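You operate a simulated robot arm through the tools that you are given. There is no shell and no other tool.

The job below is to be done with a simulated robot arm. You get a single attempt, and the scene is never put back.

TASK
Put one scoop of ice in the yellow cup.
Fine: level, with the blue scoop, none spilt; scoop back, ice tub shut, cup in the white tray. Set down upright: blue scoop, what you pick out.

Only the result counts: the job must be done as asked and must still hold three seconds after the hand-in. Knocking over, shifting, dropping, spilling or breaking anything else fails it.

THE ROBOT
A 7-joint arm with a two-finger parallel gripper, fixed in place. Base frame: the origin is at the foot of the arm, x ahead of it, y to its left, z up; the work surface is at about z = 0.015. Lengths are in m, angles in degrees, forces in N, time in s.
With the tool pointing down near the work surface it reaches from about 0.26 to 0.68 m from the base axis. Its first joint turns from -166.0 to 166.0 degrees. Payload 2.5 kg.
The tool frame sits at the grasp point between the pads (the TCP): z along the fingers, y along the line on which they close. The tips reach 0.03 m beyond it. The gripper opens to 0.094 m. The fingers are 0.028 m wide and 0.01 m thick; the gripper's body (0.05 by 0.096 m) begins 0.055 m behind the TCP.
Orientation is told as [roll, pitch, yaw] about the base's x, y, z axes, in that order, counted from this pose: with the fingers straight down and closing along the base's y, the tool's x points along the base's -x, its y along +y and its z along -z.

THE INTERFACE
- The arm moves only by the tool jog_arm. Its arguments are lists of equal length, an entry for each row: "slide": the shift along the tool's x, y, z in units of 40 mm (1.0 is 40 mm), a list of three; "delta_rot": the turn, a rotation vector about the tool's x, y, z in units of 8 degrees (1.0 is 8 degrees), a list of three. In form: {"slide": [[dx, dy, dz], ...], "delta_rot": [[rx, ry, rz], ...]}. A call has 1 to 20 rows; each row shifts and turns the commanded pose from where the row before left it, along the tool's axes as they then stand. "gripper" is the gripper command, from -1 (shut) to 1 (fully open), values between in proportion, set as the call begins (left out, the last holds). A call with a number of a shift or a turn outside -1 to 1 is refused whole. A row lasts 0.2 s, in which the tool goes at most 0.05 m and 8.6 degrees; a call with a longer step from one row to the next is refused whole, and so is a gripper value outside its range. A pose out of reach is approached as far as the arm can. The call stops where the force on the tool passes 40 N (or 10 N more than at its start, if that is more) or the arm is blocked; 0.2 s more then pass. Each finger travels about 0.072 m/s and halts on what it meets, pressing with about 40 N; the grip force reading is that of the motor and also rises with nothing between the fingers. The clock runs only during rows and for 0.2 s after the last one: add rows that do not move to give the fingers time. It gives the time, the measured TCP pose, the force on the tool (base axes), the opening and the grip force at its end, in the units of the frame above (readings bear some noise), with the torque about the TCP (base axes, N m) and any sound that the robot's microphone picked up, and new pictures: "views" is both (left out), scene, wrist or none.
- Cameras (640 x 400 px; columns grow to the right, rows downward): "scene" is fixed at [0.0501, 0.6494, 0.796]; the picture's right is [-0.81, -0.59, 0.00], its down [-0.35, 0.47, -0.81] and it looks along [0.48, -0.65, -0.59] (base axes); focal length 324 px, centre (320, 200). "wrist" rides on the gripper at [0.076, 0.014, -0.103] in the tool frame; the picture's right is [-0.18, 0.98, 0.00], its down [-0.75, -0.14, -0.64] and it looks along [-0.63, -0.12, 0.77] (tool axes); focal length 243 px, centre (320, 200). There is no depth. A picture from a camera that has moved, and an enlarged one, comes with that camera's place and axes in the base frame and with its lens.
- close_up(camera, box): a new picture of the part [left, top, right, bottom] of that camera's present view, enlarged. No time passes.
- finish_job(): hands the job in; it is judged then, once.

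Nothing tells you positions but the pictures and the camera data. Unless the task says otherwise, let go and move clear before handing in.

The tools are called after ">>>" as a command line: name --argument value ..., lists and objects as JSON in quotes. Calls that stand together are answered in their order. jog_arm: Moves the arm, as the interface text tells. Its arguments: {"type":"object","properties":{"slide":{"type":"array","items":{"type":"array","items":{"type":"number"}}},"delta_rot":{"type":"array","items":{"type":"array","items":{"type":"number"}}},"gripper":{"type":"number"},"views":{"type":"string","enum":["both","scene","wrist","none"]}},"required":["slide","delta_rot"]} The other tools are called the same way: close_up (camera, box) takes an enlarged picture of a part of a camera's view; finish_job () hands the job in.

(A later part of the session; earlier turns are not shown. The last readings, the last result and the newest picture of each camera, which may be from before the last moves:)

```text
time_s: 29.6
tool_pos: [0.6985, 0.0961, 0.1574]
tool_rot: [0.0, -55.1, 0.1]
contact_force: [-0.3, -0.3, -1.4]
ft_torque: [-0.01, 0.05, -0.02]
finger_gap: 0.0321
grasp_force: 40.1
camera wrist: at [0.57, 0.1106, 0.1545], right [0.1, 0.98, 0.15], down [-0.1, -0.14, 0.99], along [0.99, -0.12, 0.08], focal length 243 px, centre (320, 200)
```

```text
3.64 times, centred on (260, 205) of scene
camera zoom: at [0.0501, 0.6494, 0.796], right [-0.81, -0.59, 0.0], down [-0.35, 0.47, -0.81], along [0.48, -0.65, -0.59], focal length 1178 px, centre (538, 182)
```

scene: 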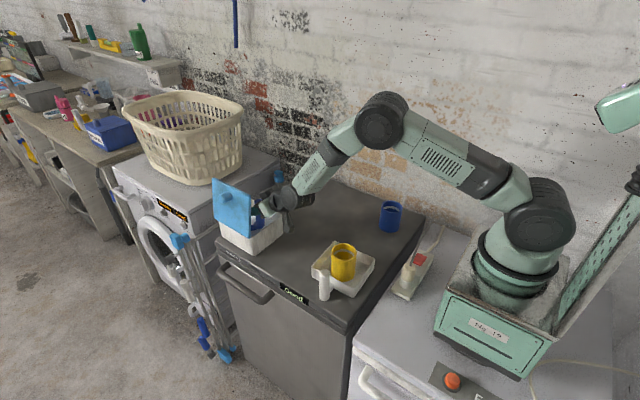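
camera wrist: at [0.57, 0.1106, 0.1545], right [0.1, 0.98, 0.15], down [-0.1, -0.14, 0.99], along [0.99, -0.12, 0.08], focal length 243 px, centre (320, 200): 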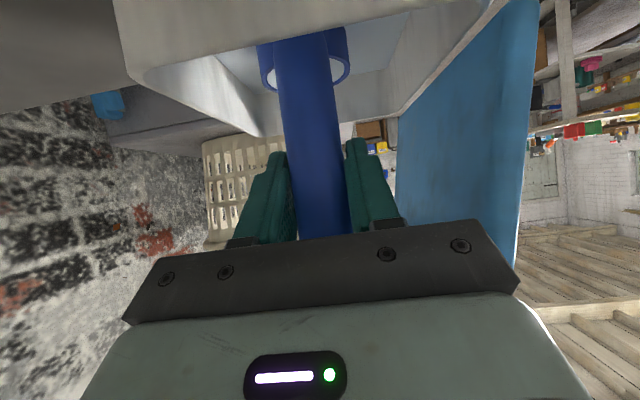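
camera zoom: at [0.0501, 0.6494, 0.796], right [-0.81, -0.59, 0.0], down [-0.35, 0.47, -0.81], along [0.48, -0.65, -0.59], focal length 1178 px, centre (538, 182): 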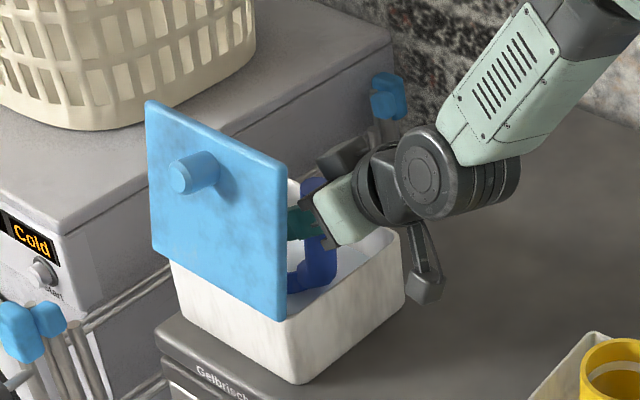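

>>> close_up --camera "wrist" --box '[220, 0, 420, 120]'

>>> jog_arm --slide '[[0.1, 0, 0.07], [0.1, 0, 0.07], [0, 0, 0]]' --delta_rot '[[0, 0, 0], [0, 0, 0], [0, 0, 0]]' --views "wrist"

>>> close_up --camera "wrist" --box '[220, 0, 420, 120]'

```text
3.20 times, centred on (320, 60) of wrist
camera zoom: at [0.57, 0.1106, 0.1545], right [0.1, 0.98, 0.15], down [-0.1, -0.14, 0.99], along [0.99, -0.12, 0.08], focal length 776 px, centre (320, 648)
```

zoom: 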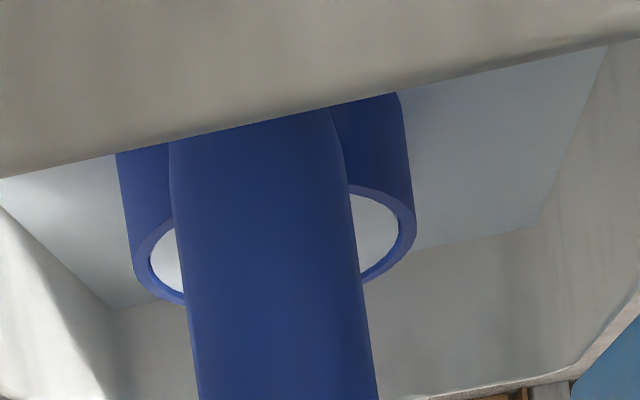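

```text
time_s: 30.4
tool_pos: [0.6975, 0.0974, 0.1484]
tool_rot: [0.0, -55.1, 0.1]
contact_force: [0.1, 0.0, -1.1]
ft_torque: [0.02, 0.05, 0.01]
finger_gap: 0.0324
grasp_force: 39.9
camera wrist: at [0.5695, 0.1108, 0.1447], right [0.1, 0.98, 0.15], down [-0.1, -0.14, 0.99], along [0.99, -0.12, 0.08], focal length 243 px, centre (320, 200)
```

wrist: 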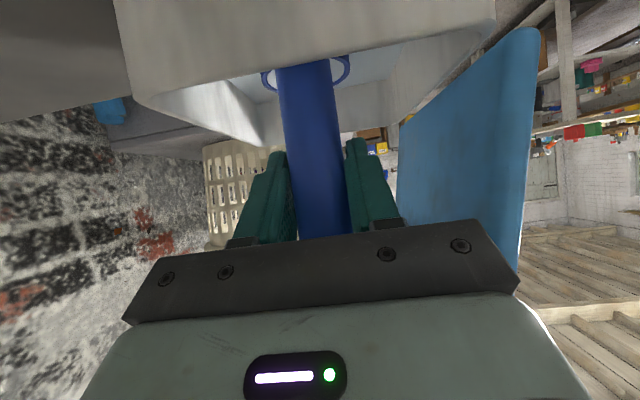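

```text
3.20 times, centred on (320, 60) of wrist
camera zoom: at [0.5695, 0.1108, 0.1447], right [0.1, 0.98, 0.15], down [-0.1, -0.14, 0.99], along [0.99, -0.12, 0.08], focal length 776 px, centre (320, 648)
```

zoom: 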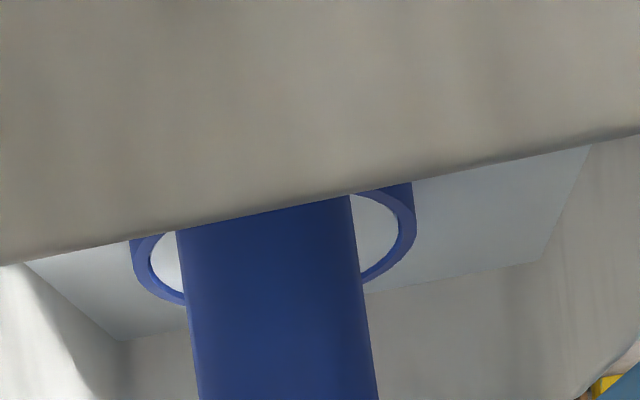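

The wrist view already shows white ice in the bowl close to the rim, and no force is building. I'll lift straight up and inspect the fill while still over the tub.

>>> jog_arm --slide '[[-0.2, 0, -0.14], [-0.3, 0, -0.21], [-0.5, 0, -0.35], [-0.7, 0, -0.49], [-0.7, 0, -0.49], [-0.7, 0, -0.49], [-0.7, 0, -0.49], [0, 0, 0]]' --delta_rot '[[0, 0, 0], [0, 0, 0], [0, 0, 0], [0, 0, 0], [0, 0, 0], [0, 0, 0], [0, 0, 0], [0, 0, 0]]' --views "both"

>>> close_up --camera "scene" --box '[220, 140, 300, 210]'

>>> close_up --camera "wrist" --box '[220, 0, 420, 120]'

```text
time_s: 32.2
tool_pos: [0.6975, 0.0996, 0.3316]
tool_rot: [0.0, -55.1, 0.1]
contact_force: [0.0, 0.5, -0.9]
ft_torque: [0.01, 0.05, 0.01]
finger_gap: 0.0321
grasp_force: 40.2
camera wrist: at [0.5695, 0.1124, 0.3278], right [0.1, 0.98, 0.15], down [-0.09, -0.14, 0.99], along [0.99, -0.12, 0.08], focal length 243 px, centre (320, 200)
```

scene: 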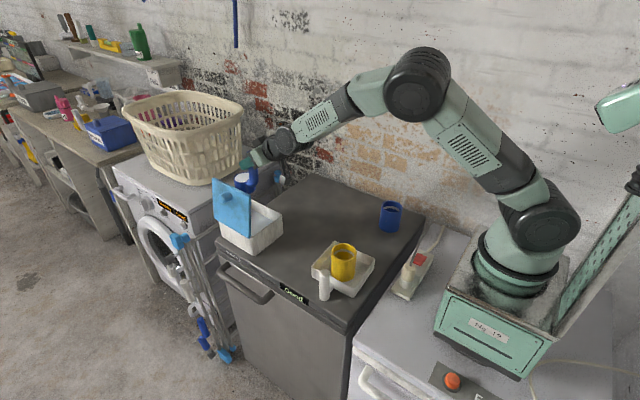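
wrist: 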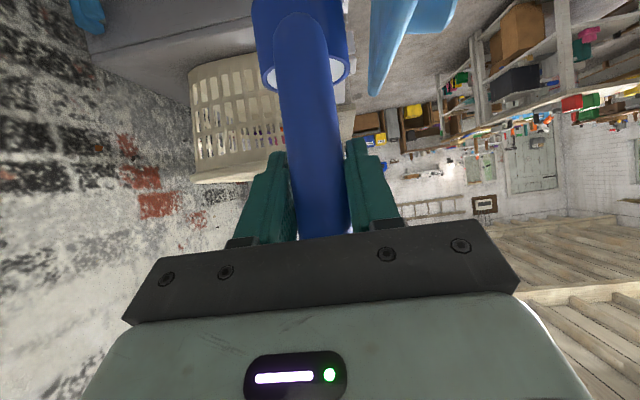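

```text
5.71 times, centred on (260, 175) of scene
camera zoom: at [0.0501, 0.6494, 0.796], right [-0.81, -0.59, 0.0], down [-0.35, 0.47, -0.81], along [0.48, -0.65, -0.59], focal length 1851 px, centre (663, 343)
```

zoom: 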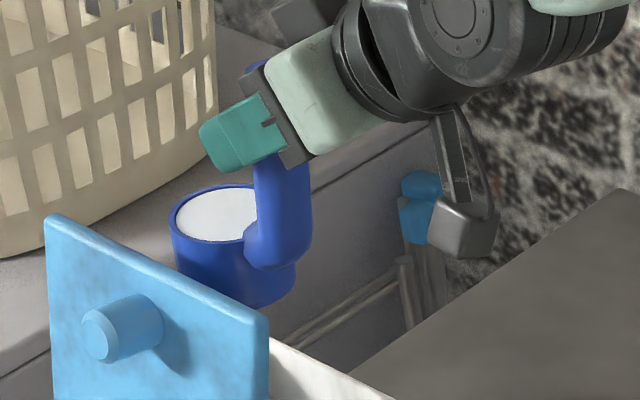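

```text
3.20 times, centred on (320, 60) of wrist
camera zoom: at [0.5695, 0.1124, 0.3278], right [0.1, 0.98, 0.15], down [-0.09, -0.14, 0.99], along [0.99, -0.12, 0.08], focal length 776 px, centre (320, 648)
```

zoom: 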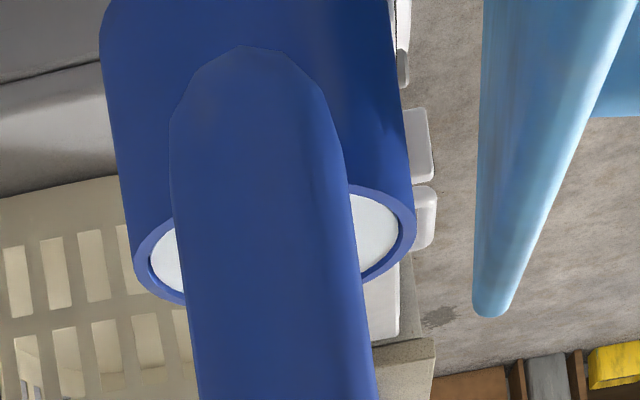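

>>> close_up --camera "scene" --box '[236, 158, 264, 182]'

>>> close_up --camera "wrist" --box '[250, 30, 360, 100]'

```text
16.00 times, centred on (250, 170) of scene
camera zoom: at [0.0501, 0.6494, 0.796], right [-0.81, -0.59, 0.0], down [-0.35, 0.47, -0.81], along [0.48, -0.65, -0.59], focal length 5183 px, centre (1440, 680)
```

zoom: 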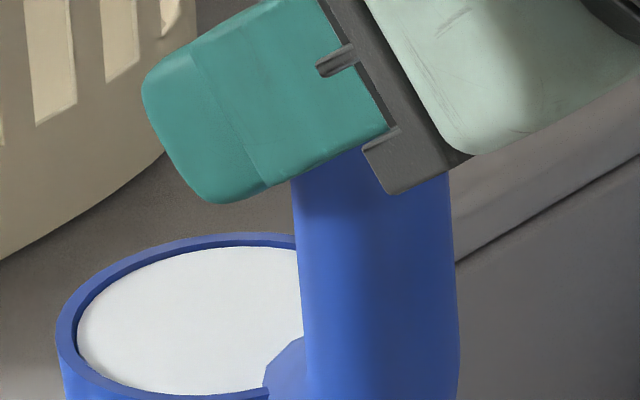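

```text
5.71 times, centred on (305, 65) of wrist
camera zoom: at [0.5695, 0.1124, 0.3278], right [0.1, 0.98, 0.15], down [-0.09, -0.14, 0.99], along [0.99, -0.12, 0.08], focal length 1386 px, centre (406, 971)
```

zoom: 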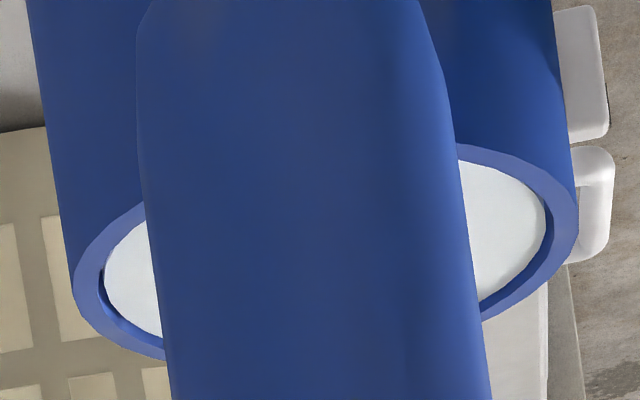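

The bowl is filled flat, just at its rim, so it is a level scoop. Next I'll retreat gently, clear of the lid, and turn +90° about vertical with the scoop kept upright.

>>> jog_arm --slide '[[0.16, -0.08, -0.23], [0.318, -0.156, -0.454], [0.318, -0.156, -0.454], [0.318, -0.156, -0.454], [0.318, -0.156, -0.454], [0.318, -0.156, -0.454], [0.318, -0.156, -0.454], [0.318, -0.156, -0.454], [0.16, -0.08, -0.23], [0, 0, 0]]' --delta_rot '[[0, 0, 0], [0, 0, 0], [0, 0, 0], [0, 0, 0], [0, 0, 0], [0, 0, 0], [0, 0, 0], [0, 0, 0], [0, 0, 0], [0, 0, 0]]' --views "none"

>>> jog_arm --slide '[[0, 0, 0], [0, 0, 0], [0, 0, 0], [0, 0, 0], [0, 0, 0], [0, 0, 0], [0, 0, 0], [0, 0, 0], [0, 0, 0], [0, 0, 0], [0, 0, 0], [0, 0, 0], [0, 0, 0], [0, 0, 0]]' --delta_rot '[[-0.4, 0, -0.28], [-0.7, 0, -0.49], [-0.768, 0, -0.538], [-0.768, 0, -0.538], [-0.768, 0, -0.538], [-0.768, 0, -0.538], [-0.768, 0, -0.538], [-0.768, 0, -0.538], [-0.768, 0, -0.538], [-0.768, 0, -0.538], [-0.768, 0, -0.538], [-0.768, 0, -0.538], [-0.436, 0, -0.306], [0, 0, 0]]' --views "both"

>>> close_up --camera "scene" --box '[240, 130, 360, 240]'

```text
time_s: 34.4
tool_pos: [0.522, 0.0488, 0.334]
tool_rot: [-0.1, -55.1, 0.2]
contact_force: [1.0, -0.5, -0.7]
ft_torque: [-0.02, 0.07, -0.02]
finger_gap: 0.0321
grasp_force: 39.5
```

```text
time_s: 37.4
tool_pos: [0.5209, 0.0477, 0.3348]
tool_rot: [-0.1, -55.0, 90.2]
contact_force: [0.0, -0.2, -2.0]
ft_torque: [-0.1, -0.02, -0.02]
finger_gap: 0.0324
grasp_force: 39.8
camera wrist: at [0.5057, -0.0808, 0.3312], right [-0.98, 0.1, 0.15], down [0.14, -0.09, 0.99], along [0.12, 0.99, 0.08], focal length 243 px, centre (320, 200)
```

scene: 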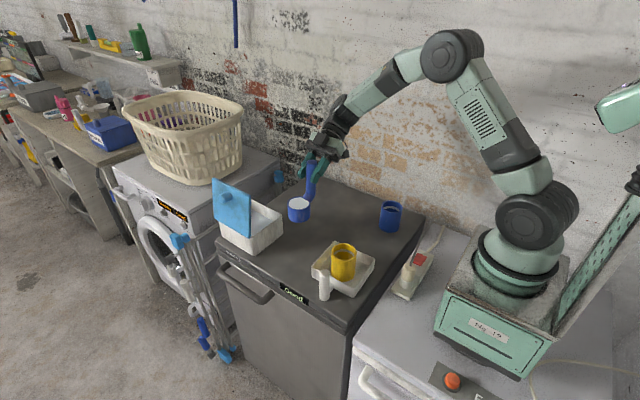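
wrist: 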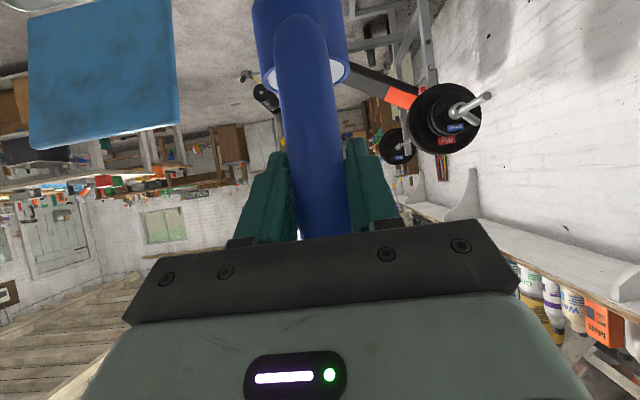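

```text
3.64 times, centred on (300, 185) of scene
camera zoom: at [0.0501, 0.6494, 0.796], right [-0.81, -0.59, 0.0], down [-0.35, 0.47, -0.81], along [0.48, -0.65, -0.59], focal length 1178 px, centre (393, 254)
```

zoom: 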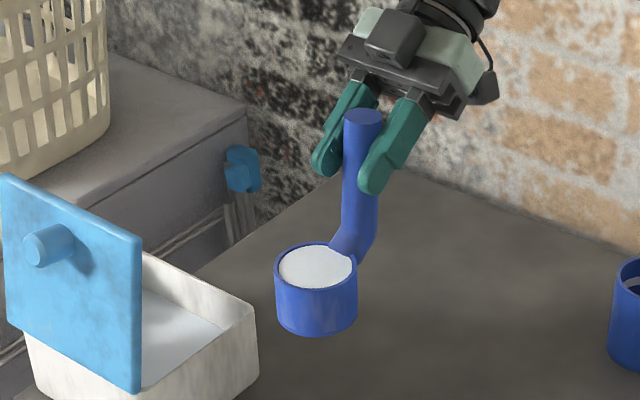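

The ice stays level in the bowl. The bowl centre sits about 52 mm in +y and about 6 mm in +x from the TCP. I'll carry it over next to the yellow cup.

>>> jog_arm --slide '[[0.1, 0.21, -0.043], [0.194, 0.417, -0.086], [0.194, 0.417, -0.086], [0.194, 0.417, -0.086], [0.194, 0.417, -0.086], [0.194, 0.417, -0.086], [0.194, 0.417, -0.086], [0.194, 0.417, -0.086], [0.094, 0.207, -0.043], [0, 0, 0]]' --delta_rot '[[0, 0, 0], [0, 0, 0], [0, 0, 0], [0, 0, 0], [0, 0, 0], [0, 0, 0], [0, 0, 0], [0, 0, 0], [0, 0, 0], [0, 0, 0]]' --views "both"

>>> close_up --camera "scene" --box '[290, 150, 410, 310]'

```text
time_s: 39.6
tool_pos: [0.3868, -0.01, 0.301]
tool_rot: [-0.2, -54.9, 90.1]
contact_force: [-0.1, -0.6, -2.1]
ft_torque: [-0.08, 0.0, 0.01]
finger_gap: 0.0323
grasp_force: 39.7
camera wrist: at [0.3722, -0.1382, 0.2963], right [-0.98, 0.11, 0.15], down [0.14, -0.09, 0.99], along [0.12, 0.99, 0.08], focal length 243 px, centre (320, 200)
```

scene: 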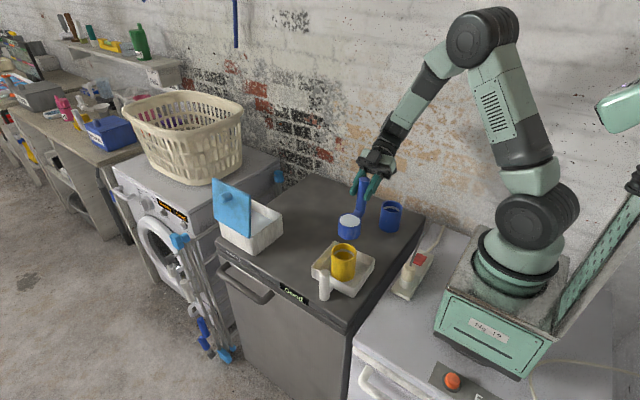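
wrist: 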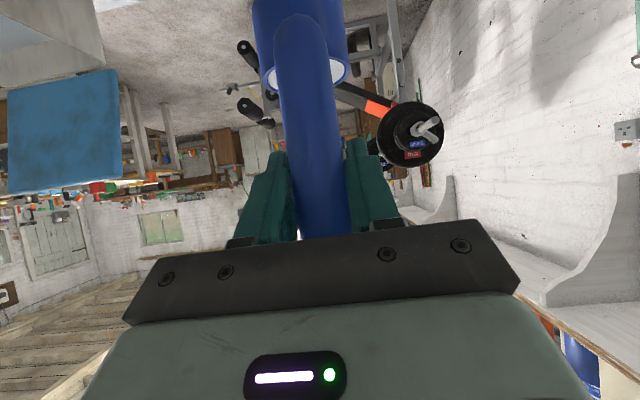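

```text
2.50 times, centred on (350, 230) of scene
camera zoom: at [0.0501, 0.6494, 0.796], right [-0.81, -0.59, 0.0], down [-0.35, 0.47, -0.81], along [0.48, -0.65, -0.59], focal length 810 px, centre (245, 125)
```

zoom: 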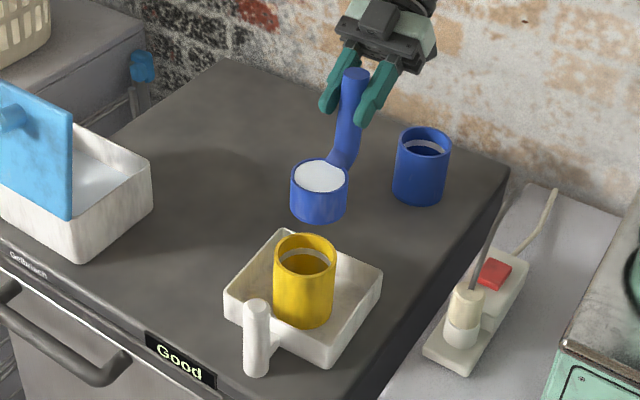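

Everything lines up. I'll lower until the bowl bottom is about 1 cm above the cup rim, with the pouring lip over the cup's opening.

>>> jog_arm --slide '[[0.2, 0, 0.14], [0.3, 0, 0.21], [0.35, 0, 0.245], [0.3, 0, 0.21], [0.18, 0, 0.128], [0, 0, 0]]' --delta_rot '[[0, 0, 0], [0, 0, 0], [0, 0, 0], [0, 0, 0], [0, 0, 0], [0, 0, 0]]' --views "scene"

>>> close_up --camera "scene" --box '[300, 180, 390, 300]'

```text
time_s: 41.0
tool_pos: [0.3856, -0.0123, 0.2341]
tool_rot: [-0.2, -55.0, 90.2]
contact_force: [-0.1, -0.1, -1.0]
ft_torque: [-0.07, 0.03, 0.0]
finger_gap: 0.0321
grasp_force: 40.3
```

scene: 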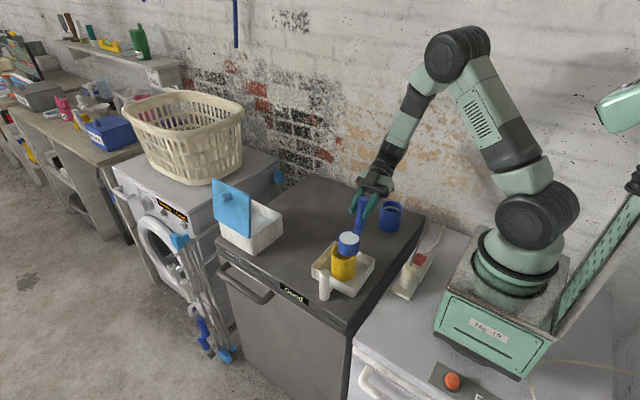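

```text
3.33 times, centred on (345, 240) of scene
camera zoom: at [0.0501, 0.6494, 0.796], right [-0.81, -0.59, 0.0], down [-0.35, 0.47, -0.81], along [0.48, -0.65, -0.59], focal length 1080 px, centre (237, 67)
```

zoom: 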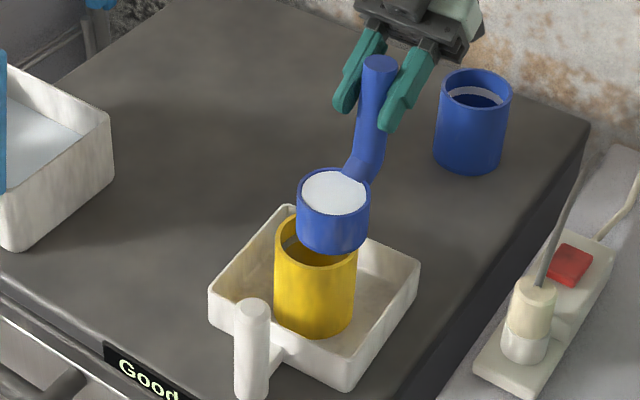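

The cup and bowl line up apart from a few millimetres. I'll nudge the scoop and tilt the first 20°, keeping the lip over the opening.

>>> jog_arm --slide '[[-0.084, -0.1, 0.032], [-0.227, 0, 0.091], [-0.234, 0, 0.071], [-0.24, 0, 0.05], [-0.243, 0, 0.029], [0, 0, 0], [0, 0, 0]]' --delta_rot '[[0, 0, 0], [0, 0.625, 0], [0, 0.625, 0], [0, 0.625, 0], [0, 0.625, 0], [0, 0, 0], [0, 0, 0]]' --views "both"

>>> close_up --camera "scene" --box '[300, 180, 390, 300]'

```text
time_s: 42.6
tool_pos: [0.3906, 0.0234, 0.2577]
tool_rot: [-0.1, -35.0, 90.1]
contact_force: [-0.7, 0.7, -1.5]
ft_torque: [-0.02, -0.03, 0.0]
finger_gap: 0.0323
grasp_force: 39.9
camera wrist: at [0.3752, -0.0962, 0.2975], right [-0.98, 0.15, 0.1], down [0.14, 0.25, 0.96], along [0.12, 0.96, -0.27], focal length 243 px, centre (320, 200)
```

scene: 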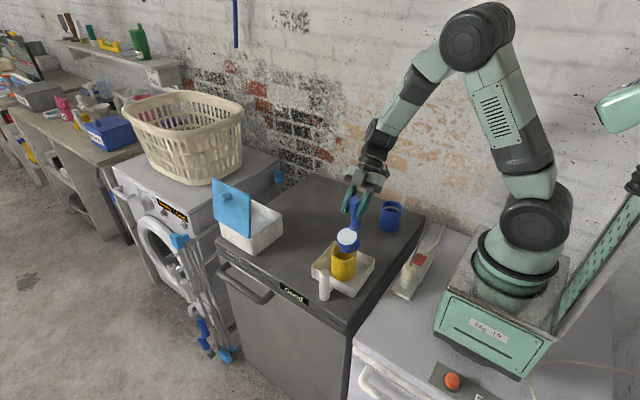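
wrist: 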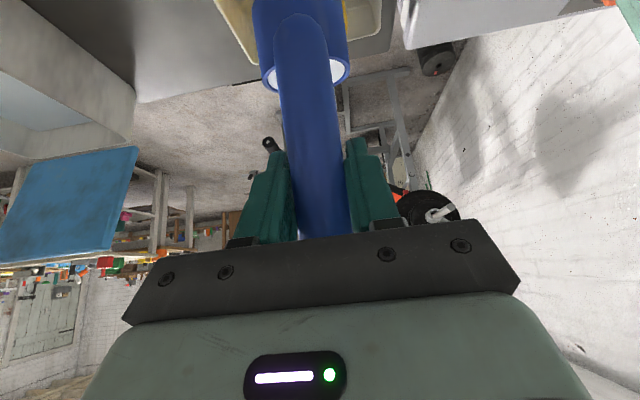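

```text
3.33 times, centred on (345, 240) of scene
camera zoom: at [0.0501, 0.6494, 0.796], right [-0.81, -0.59, 0.0], down [-0.35, 0.47, -0.81], along [0.48, -0.65, -0.59], focal length 1080 px, centre (237, 67)
```

zoom: 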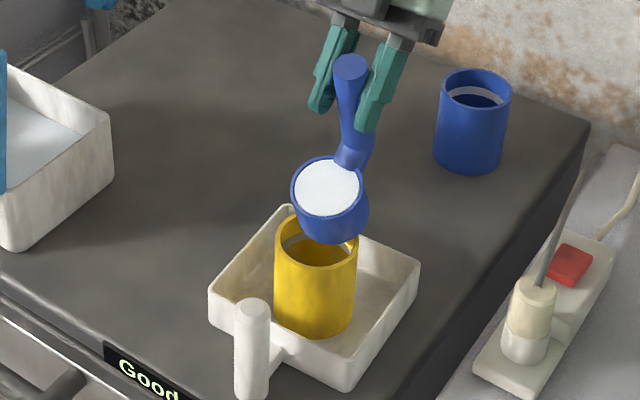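

The ice holds at 20°. I'll nudge x slightly and tilt on to 40°.

>>> jog_arm --slide '[[0, -0.06, 0], [-0.205, 0, 0.113], [-0.214, 0, 0.095], [-0.221, 0, 0.075], [-0.227, 0, 0.056], [0, 0, 0], [0, 0, 0]]' --delta_rot '[[0, 0, 0], [0, 0.625, 0], [0, 0.625, 0], [0, 0.625, 0], [0, 0.625, 0], [0, 0, 0], [0, 0, 0]]' --views "both"

>>> close_up --camera "scene" --box '[300, 180, 390, 300]'

```text
time_s: 44.2
tool_pos: [0.3912, 0.0629, 0.2616]
tool_rot: [-0.1, -15.0, 90.0]
contact_force: [-0.2, 0.3, -0.4]
ft_torque: [0.04, 0.0, -0.05]
finger_gap: 0.0323
grasp_force: 40.1
camera wrist: at [0.3774, -0.0384, 0.3411], right [-0.98, 0.18, 0.05], down [0.14, 0.56, 0.82], along [0.12, 0.81, -0.58], focal length 243 px, centre (320, 200)
```

scene: 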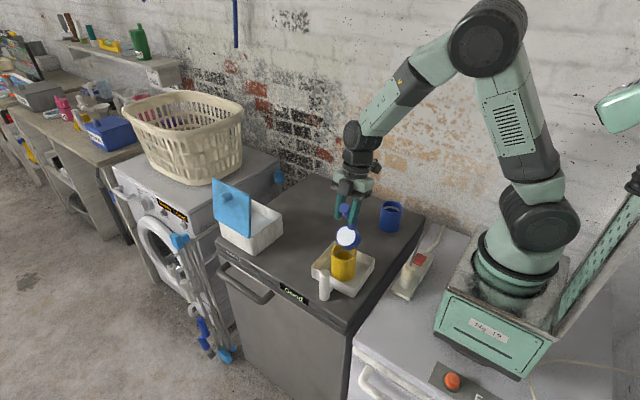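
wrist: 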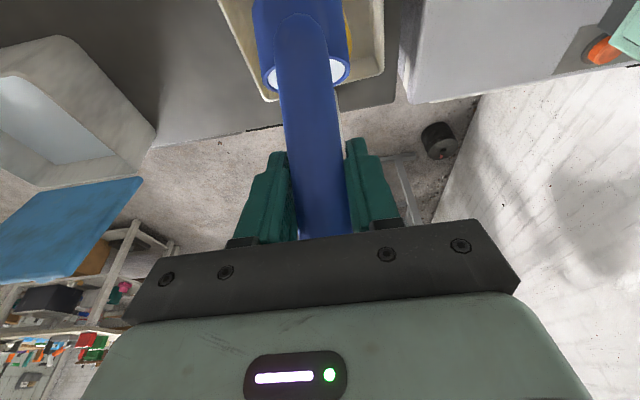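

```text
3.33 times, centred on (345, 240) of scene
camera zoom: at [0.0501, 0.6494, 0.796], right [-0.81, -0.59, 0.0], down [-0.35, 0.47, -0.81], along [0.48, -0.65, -0.59], focal length 1080 px, centre (237, 67)
```

zoom: 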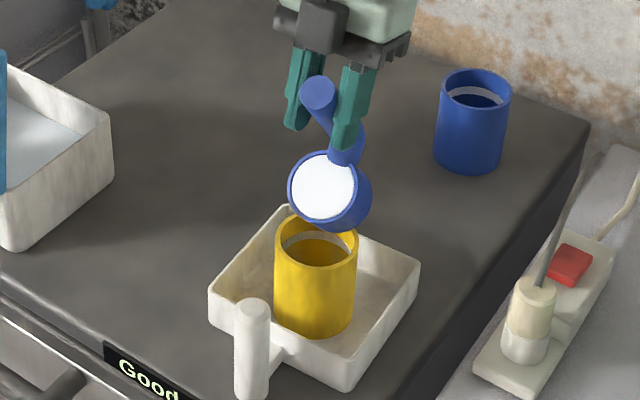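

Still held at 40°, and x is now aligned. I'll tilt on to 60°.

>>> jog_arm --slide '[[-0.188, 0, 0.144], [-0.2, 0, 0.126], [-0.21, 0, 0.109], [-0.219, 0, 0.09], [0, 0, 0], [0, 0, 0]]' --delta_rot '[[0, 0.625, 0], [0, 0.625, 0], [0, 0.625, 0], [0, 0.625, 0], [0, 0, 0], [0, 0, 0]]' --views "both"

>>> close_up --camera "scene" --box '[300, 180, 390, 300]'

```text
time_s: 45.6
tool_pos: [0.3936, 0.0965, 0.2475]
tool_rot: [-0.1, 5.1, 90.0]
contact_force: [-0.7, -0.2, -1.1]
ft_torque: [0.11, 0.0, -0.02]
finger_gap: 0.0322
grasp_force: 40.1
camera wrist: at [0.3777, 0.0296, 0.3556], right [-0.98, 0.18, -0.02], down [0.14, 0.81, 0.57], along [0.12, 0.56, -0.82], focal length 243 px, centre (320, 200)
```

scene: 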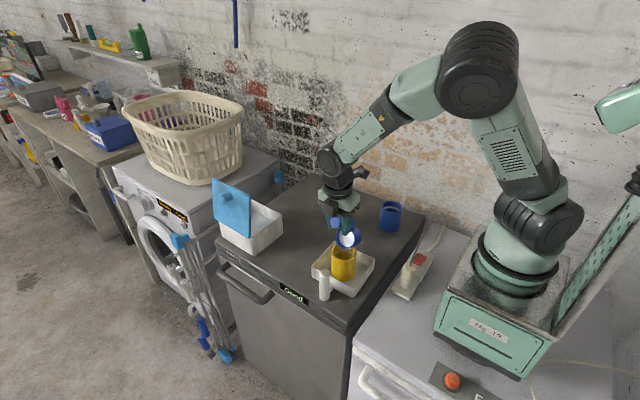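
wrist: 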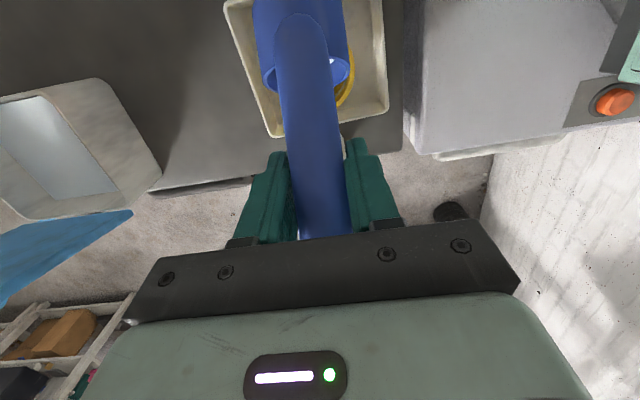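

```text
3.33 times, centred on (345, 240) of scene
camera zoom: at [0.0501, 0.6494, 0.796], right [-0.81, -0.59, 0.0], down [-0.35, 0.47, -0.81], along [0.48, -0.65, -0.59], focal length 1080 px, centre (237, 67)
```

zoom: 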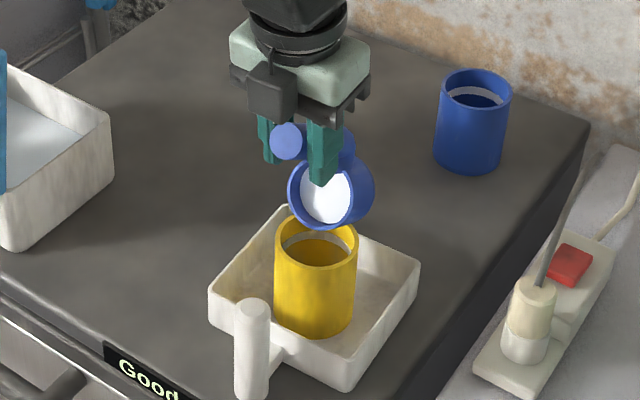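

>>> close_up --camera "scene" --box '[326, 218, 366, 254]'

>>> close_up --camera "wrist" --box '[220, 0, 400, 130]'

```text
11.11 times, centred on (346, 236) of scene
camera zoom: at [0.0501, 0.6494, 0.796], right [-0.81, -0.59, 0.0], down [-0.35, 0.47, -0.81], along [0.48, -0.65, -0.59], focal length 3599 px, centre (31, -200)
```

zoom: 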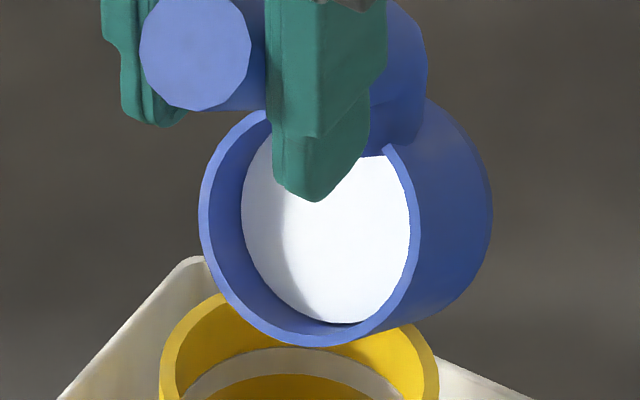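

```text
3.08 times, centred on (310, 65) of wrist
camera zoom: at [0.3777, 0.0296, 0.3556], right [-0.98, 0.18, -0.02], down [0.14, 0.81, 0.57], along [0.12, 0.56, -0.82], focal length 746 px, centre (351, 615)
```

zoom: 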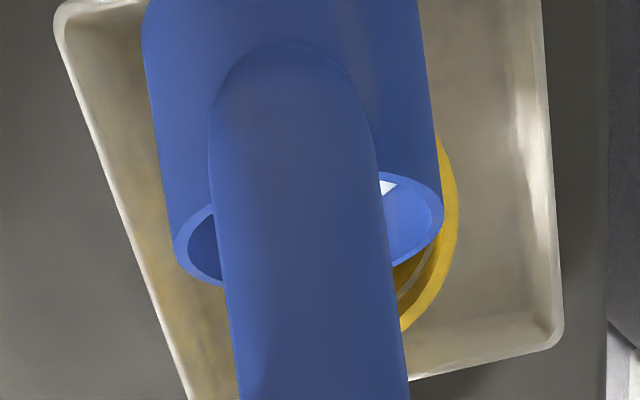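

The ice is starting to slide into the cup and alignment is within about 3 mm. I'll go on to 80°, pausing while it flows.

>>> jog_arm --slide '[[-0.221, 0.05, 0.174], [-0.235, 0, 0.154], [-0.248, 0, 0.133], [-0.259, 0, 0.111], [0, 0, 0], [0, 0, 0], [0, 0, 0]]' --delta_rot '[[0, 0.625, 0], [0, 0.625, 0], [0, 0.625, 0], [0, 0.625, 0], [0, 0, 0], [0, 0, 0], [0, 0, 0]]' --views "both"

>>> close_up --camera "scene" --box '[310, 200, 380, 300]'

>>> close_up --camera "wrist" --box '[220, 0, 400, 130]'

```text
time_s: 47.2
tool_pos: [0.3924, 0.1308, 0.2163]
tool_rot: [0.0, 25.0, 90.0]
contact_force: [-0.3, 0.0, -1.4]
ft_torque: [0.11, 0.02, 0.0]
finger_gap: 0.0323
grasp_force: 39.4
camera wrist: at [0.3771, 0.1048, 0.341], right [-0.98, 0.17, -0.08], down [0.14, 0.95, 0.26], along [0.12, 0.25, -0.96], focal length 243 px, centre (320, 200)
```

scene: 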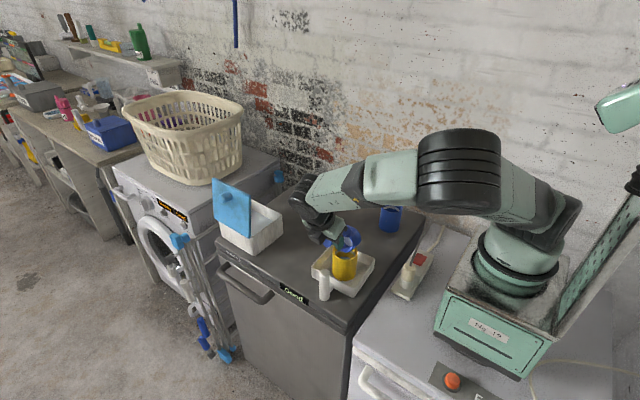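
wrist: 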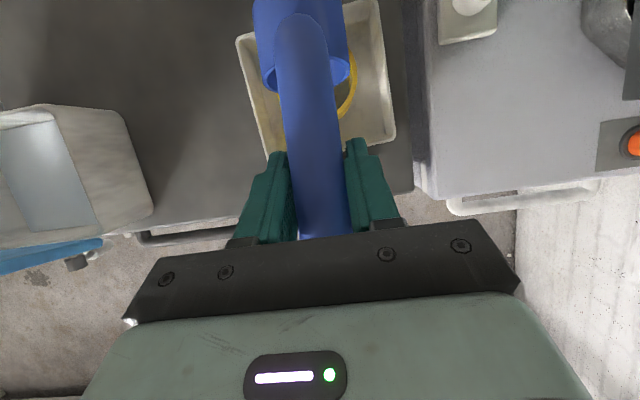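

```text
4.00 times, centred on (345, 250) of scene
camera zoom: at [0.0501, 0.6494, 0.796], right [-0.81, -0.59, 0.0], down [-0.35, 0.47, -0.81], along [0.48, -0.65, -0.59], focal length 1296 px, centre (220, 0)
```

zoom: 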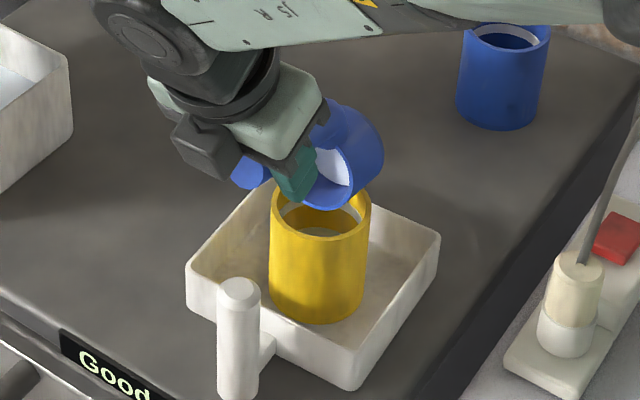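

```text
3.08 times, centred on (310, 65) of wrist
camera zoom: at [0.3771, 0.1048, 0.341], right [-0.98, 0.17, -0.08], down [0.14, 0.95, 0.26], along [0.12, 0.25, -0.96], focal length 746 px, centre (351, 615)
```

zoom: 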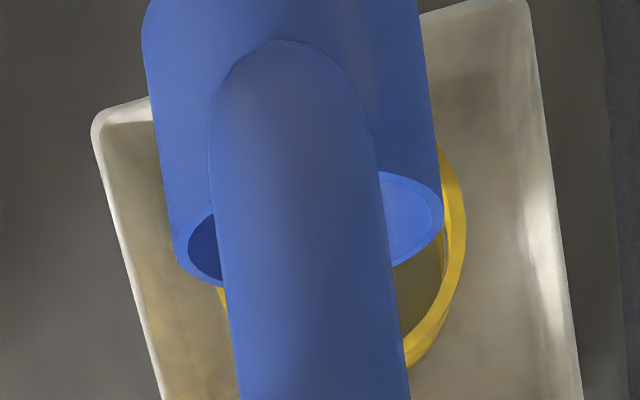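

Ice is now visible in the cup. I'll continue in finer steps to 90° and watch the arm's elbow.

>>> jog_arm --slide '[[-0.111, 0, 0.0715], [-0.1135, 0, 0.067], [-0.116, 0, 0.0615], [-0.119, 0, 0.0565], [0, 0, 0], [0, 0, 0]]' --delta_rot '[[0, 0.3125, 0], [0, 0.3125, 0], [0, 0.3125, 0], [0, 0.3125, 0], [0, 0, 0], [0, 0, 0]]' --views "both"

>>> close_up --camera "scene" --box '[310, 200, 380, 300]'

```text
time_s: 48.6
tool_pos: [0.3922, 0.1415, 0.1979]
tool_rot: [-0.1, 35.0, 89.9]
contact_force: [0.3, -0.2, -1.0]
ft_torque: [0.08, -0.02, -0.02]
finger_gap: 0.032
grasp_force: 40.1
camera wrist: at [0.3761, 0.137, 0.3249], right [-0.98, 0.15, -0.11], down [0.14, 0.99, 0.09], along [0.12, 0.08, -0.99], focal length 243 px, centre (320, 200)
```

scene: 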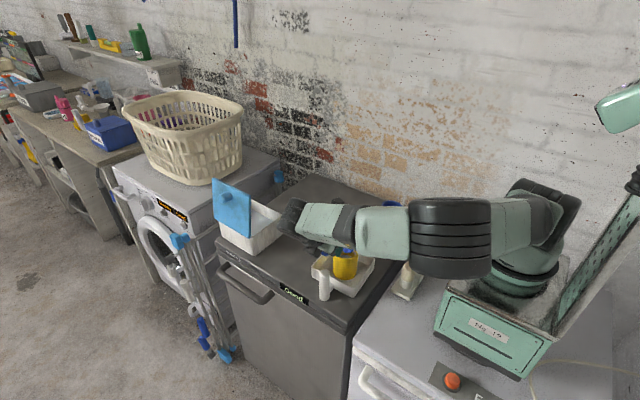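
wrist: 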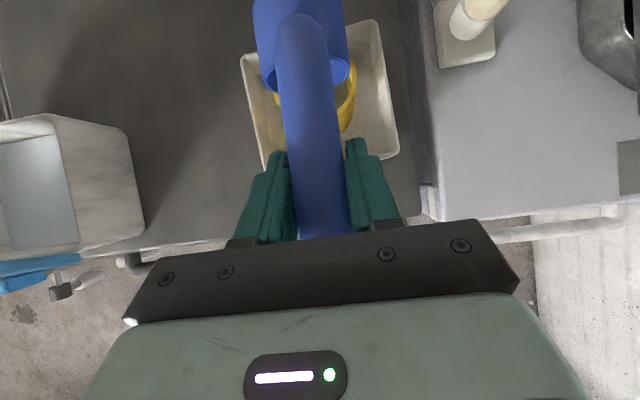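

```text
4.00 times, centred on (345, 250) of scene
camera zoom: at [0.0501, 0.6494, 0.796], right [-0.81, -0.59, 0.0], down [-0.35, 0.47, -0.81], along [0.48, -0.65, -0.59], focal length 1296 px, centre (220, 0)
```

zoom: 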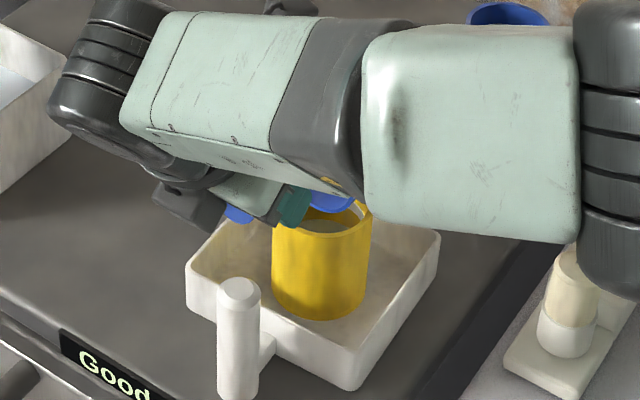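

>>> close_up --camera "wrist" --box '[240, 20, 380, 130]'

>>> close_up --camera "scene" --box '[330, 238, 365, 266]'

```text
3.64 times, centred on (310, 75) of wrist
camera zoom: at [0.3761, 0.137, 0.3249], right [-0.98, 0.15, -0.11], down [0.14, 0.99, 0.09], along [0.12, 0.08, -0.99], focal length 882 px, centre (356, 654)
```

zoom: 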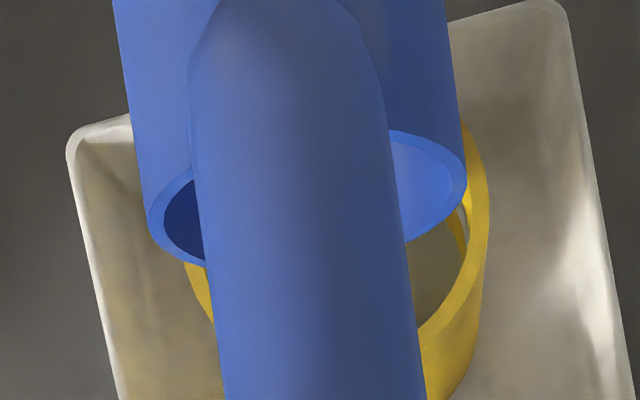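

```text
14.29 times, centred on (348, 252) of scene
camera zoom: at [0.0501, 0.6494, 0.796], right [-0.81, -0.59, 0.0], down [-0.35, 0.47, -0.81], along [0.48, -0.65, -0.59], focal length 4628 px, centre (-73, -543)
```

zoom: 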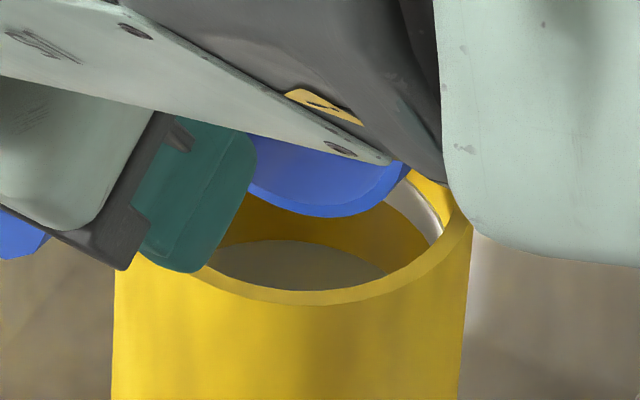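

>>> jog_arm --slide '[[-0.113, 0, 0.055], [-0.115, 0, 0.05], [-0.117, 0, 0.045], [-0.119, 0, 0.04], [0, 0, 0], [0, 0, 0]]' --delta_rot '[[0, 0.3125, 0], [0, 0.3125, 0], [0, 0.3125, 0], [0, 0.3125, 0], [0, 0, 0], [0, 0, 0]]' --views "both"

>>> close_up --camera "wrist" --box '[240, 20, 380, 130]'

```text
time_s: 50.0
tool_pos: [0.3919, 0.1518, 0.1805]
tool_rot: [-0.1, 45.0, 89.9]
contact_force: [-1.0, 0.2, -0.5]
ft_torque: [0.17, -0.03, -0.01]
finger_gap: 0.032
grasp_force: 40.2
camera wrist: at [0.3761, 0.1693, 0.3062], right [-0.98, 0.13, -0.13], down [0.14, 0.99, -0.08], along [0.12, -0.1, -0.99], focal length 243 px, centre (320, 200)
```

scene: 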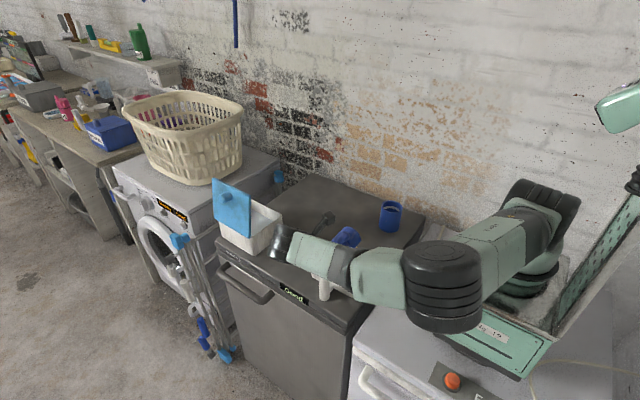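
wrist: 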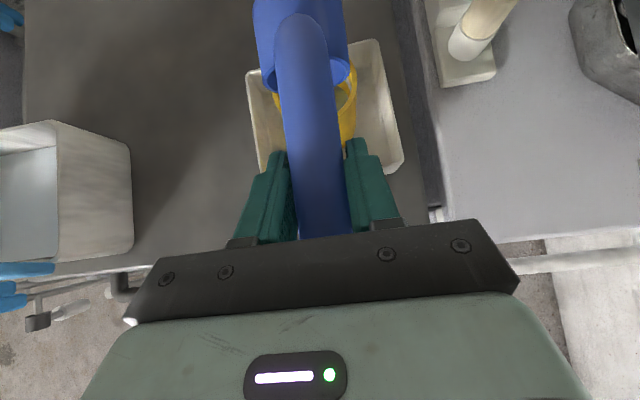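

```text
3.64 times, centred on (310, 75) of wrist
camera zoom: at [0.3761, 0.1693, 0.3062], right [-0.98, 0.13, -0.13], down [0.14, 0.99, -0.08], along [0.12, -0.1, -0.99], focal length 882 px, centre (356, 654)
```

zoom: 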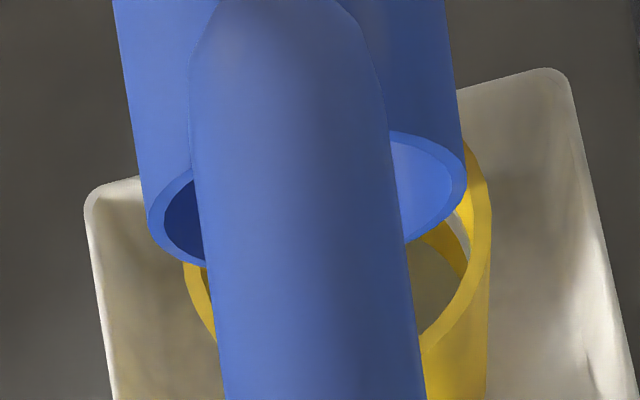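

>>> jog_arm --slide '[[-0.121, 0, 0.034], [-0.122, 0, 0.029], [-0.123, 0, 0.024], [-0.124, 0, 0.018], [0, 0, 0], [0, 0, 0], [0, 0, 0]]' --delta_rot '[[0, 0.3125, 0], [0, 0.3125, 0], [0, 0.3125, 0], [0, 0.3125, 0], [0, 0, 0], [0, 0, 0], [0, 0, 0]]' --views "both"

>>> close_up --camera "wrist" --box '[240, 20, 380, 130]'

>>> close_up --camera "scene" --box '[310, 210, 380, 270]'

```text
time_s: 51.6
tool_pos: [0.3912, 0.1603, 0.1637]
tool_rot: [-0.2, 55.0, 89.9]
contact_force: [-0.2, 0.3, -1.1]
ft_torque: [0.14, -0.03, 0.01]
finger_gap: 0.032
grasp_force: 40.1
camera wrist: at [0.3765, 0.2009, 0.2844], right [-0.98, 0.1, -0.15], down [0.14, 0.96, -0.25], along [0.12, -0.27, -0.96], focal length 243 px, centre (320, 200)
```

scene: 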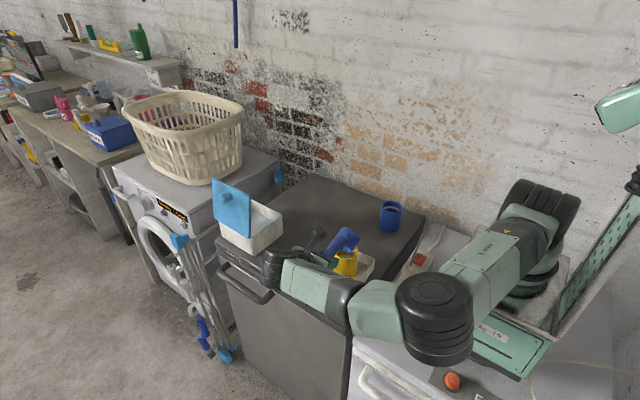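
wrist: 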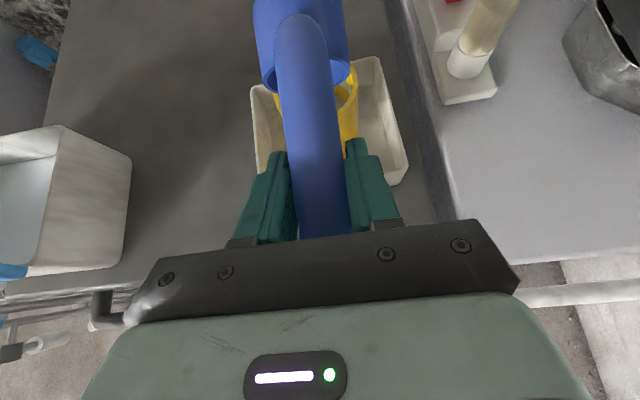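

```text
3.64 times, centred on (310, 75) of wrist
camera zoom: at [0.3765, 0.2009, 0.2844], right [-0.98, 0.1, -0.15], down [0.14, 0.96, -0.25], along [0.12, -0.27, -0.96], focal length 882 px, centre (356, 654)
```

zoom: 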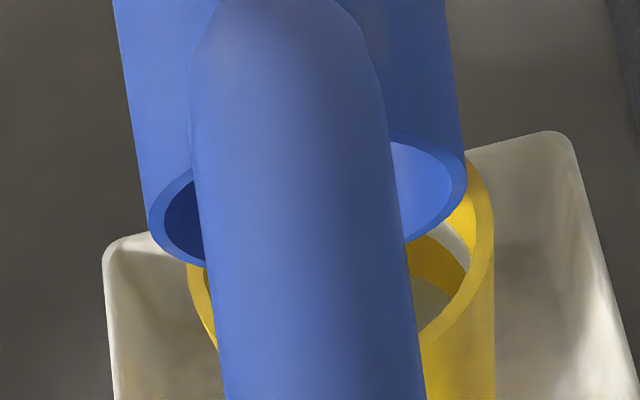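

```text
6.67 times, centred on (345, 240) of scene
camera zoom: at [0.0501, 0.6494, 0.796], right [-0.81, -0.59, 0.0], down [-0.35, 0.47, -0.81], along [0.48, -0.65, -0.59], focal length 2160 px, centre (153, -67)
```

zoom: 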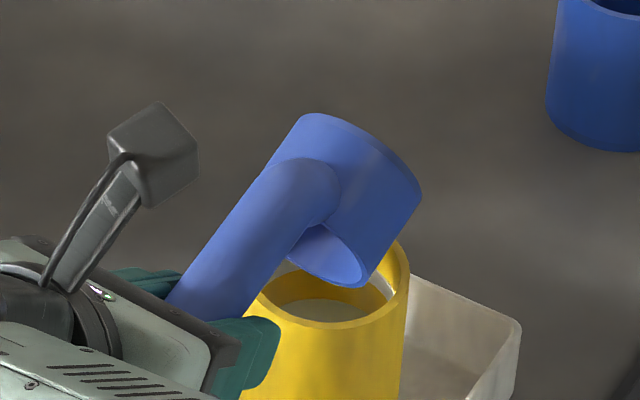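

The cup holds ice almost up to its white ring and the scoop looks empty near the lip. I'll hold briefly, then tilt back while staying over the cup to check inside the bowl.

>>> jog_arm --slide '[[0, 0, 0], [0, 0, 0], [0, 0, 0], [0, 0, 0], [0.146, 0, -0.031], [0.145, 0, -0.037], [0.143, 0, -0.043], [0.141, 0, -0.05], [0.139, 0, -0.056], [0.136, 0, -0.061], [0.133, 0, -0.068], [0.13, 0, -0.073], [0, 0, 0]]' --delta_rot '[[0, 0, 0], [0, 0, 0], [0, 0, 0], [0, 0, 0], [0, -0.3125, 0], [0, -0.3125, 0], [0, -0.3125, 0], [0, -0.3125, 0], [0, -0.3125, 0], [0, -0.3125, 0], [0, -0.3125, 0], [0, -0.3125, 0], [0, 0, 0]]' --views "none"

```text
time_s: 54.4
tool_pos: [0.3915, 0.1421, 0.2057]
tool_rot: [-0.1, 35.1, 90.0]
contact_force: [-0.5, 0.0, -1.1]
ft_torque: [0.13, 0.0, 0.02]
finger_gap: 0.032
grasp_force: 40.3
```

>>> jog_arm --slide '[[0.277, 0, -0.072], [0.27, 0, -0.095], [0.26, 0, -0.12], [0.25, 0, -0.142], [0.238, 0, -0.162], [0.22, 0, -0.182], [0, 0, 0]]' --delta_rot '[[0, -0.625, 0], [0, -0.625, 0], [0, -0.625, 0], [0, -0.625, 0], [0, -0.625, 0], [0, -0.625, 0], [0, 0, 0]]' --views "both"

>>> close_up --camera "scene" --box '[320, 200, 376, 256]'

>>> close_up --camera "scene" --box '[300, 230, 390, 310]'

```text
time_s: 56.0
tool_pos: [0.3907, 0.098, 0.2587]
tool_rot: [-0.1, 5.0, 90.0]
contact_force: [0.3, -0.4, -1.7]
ft_torque: [0.09, 0.02, 0.03]
finger_gap: 0.0323
grasp_force: 39.8
camera wrist: at [0.3755, 0.0303, 0.3678], right [-0.98, 0.18, -0.02], down [0.14, 0.81, 0.57], along [0.12, 0.56, -0.82], focal length 243 px, centre (320, 200)
```

scene: 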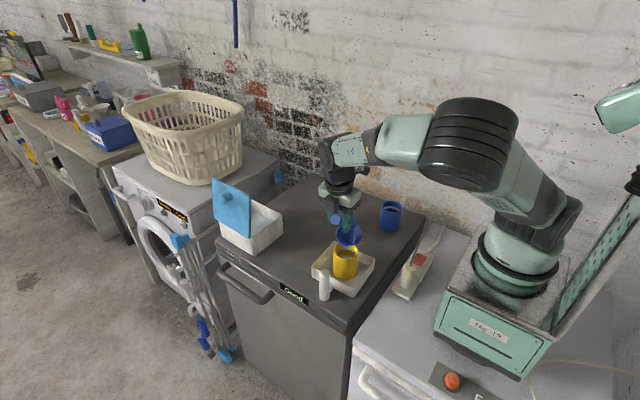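
wrist: 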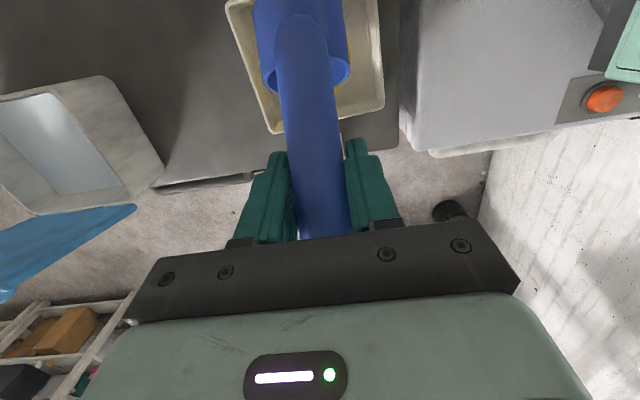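

```text
7.14 times, centred on (348, 228) of scene
camera zoom: at [0.0501, 0.6494, 0.796], right [-0.81, -0.59, 0.0], down [-0.35, 0.47, -0.81], along [0.48, -0.65, -0.59], focal length 2314 px, centre (120, 0)
```

zoom: 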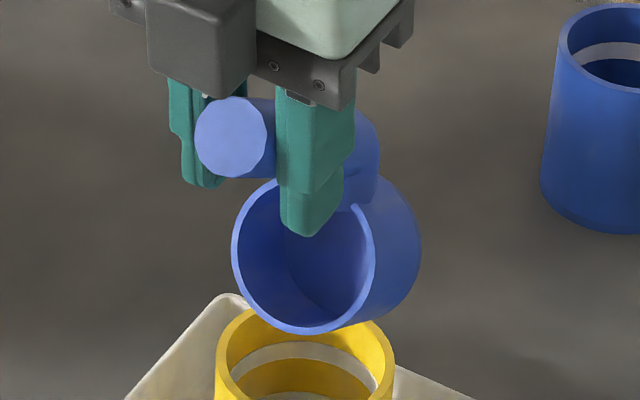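

```text
5.00 times, centred on (345, 270) of scene
camera zoom: at [0.0501, 0.6494, 0.796], right [-0.81, -0.59, 0.0], down [-0.35, 0.47, -0.81], along [0.48, -0.65, -0.59], focal length 1620 px, centre (195, -150)
```

zoom: 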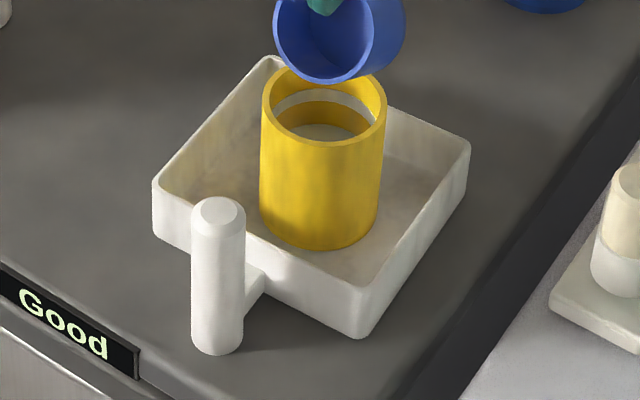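

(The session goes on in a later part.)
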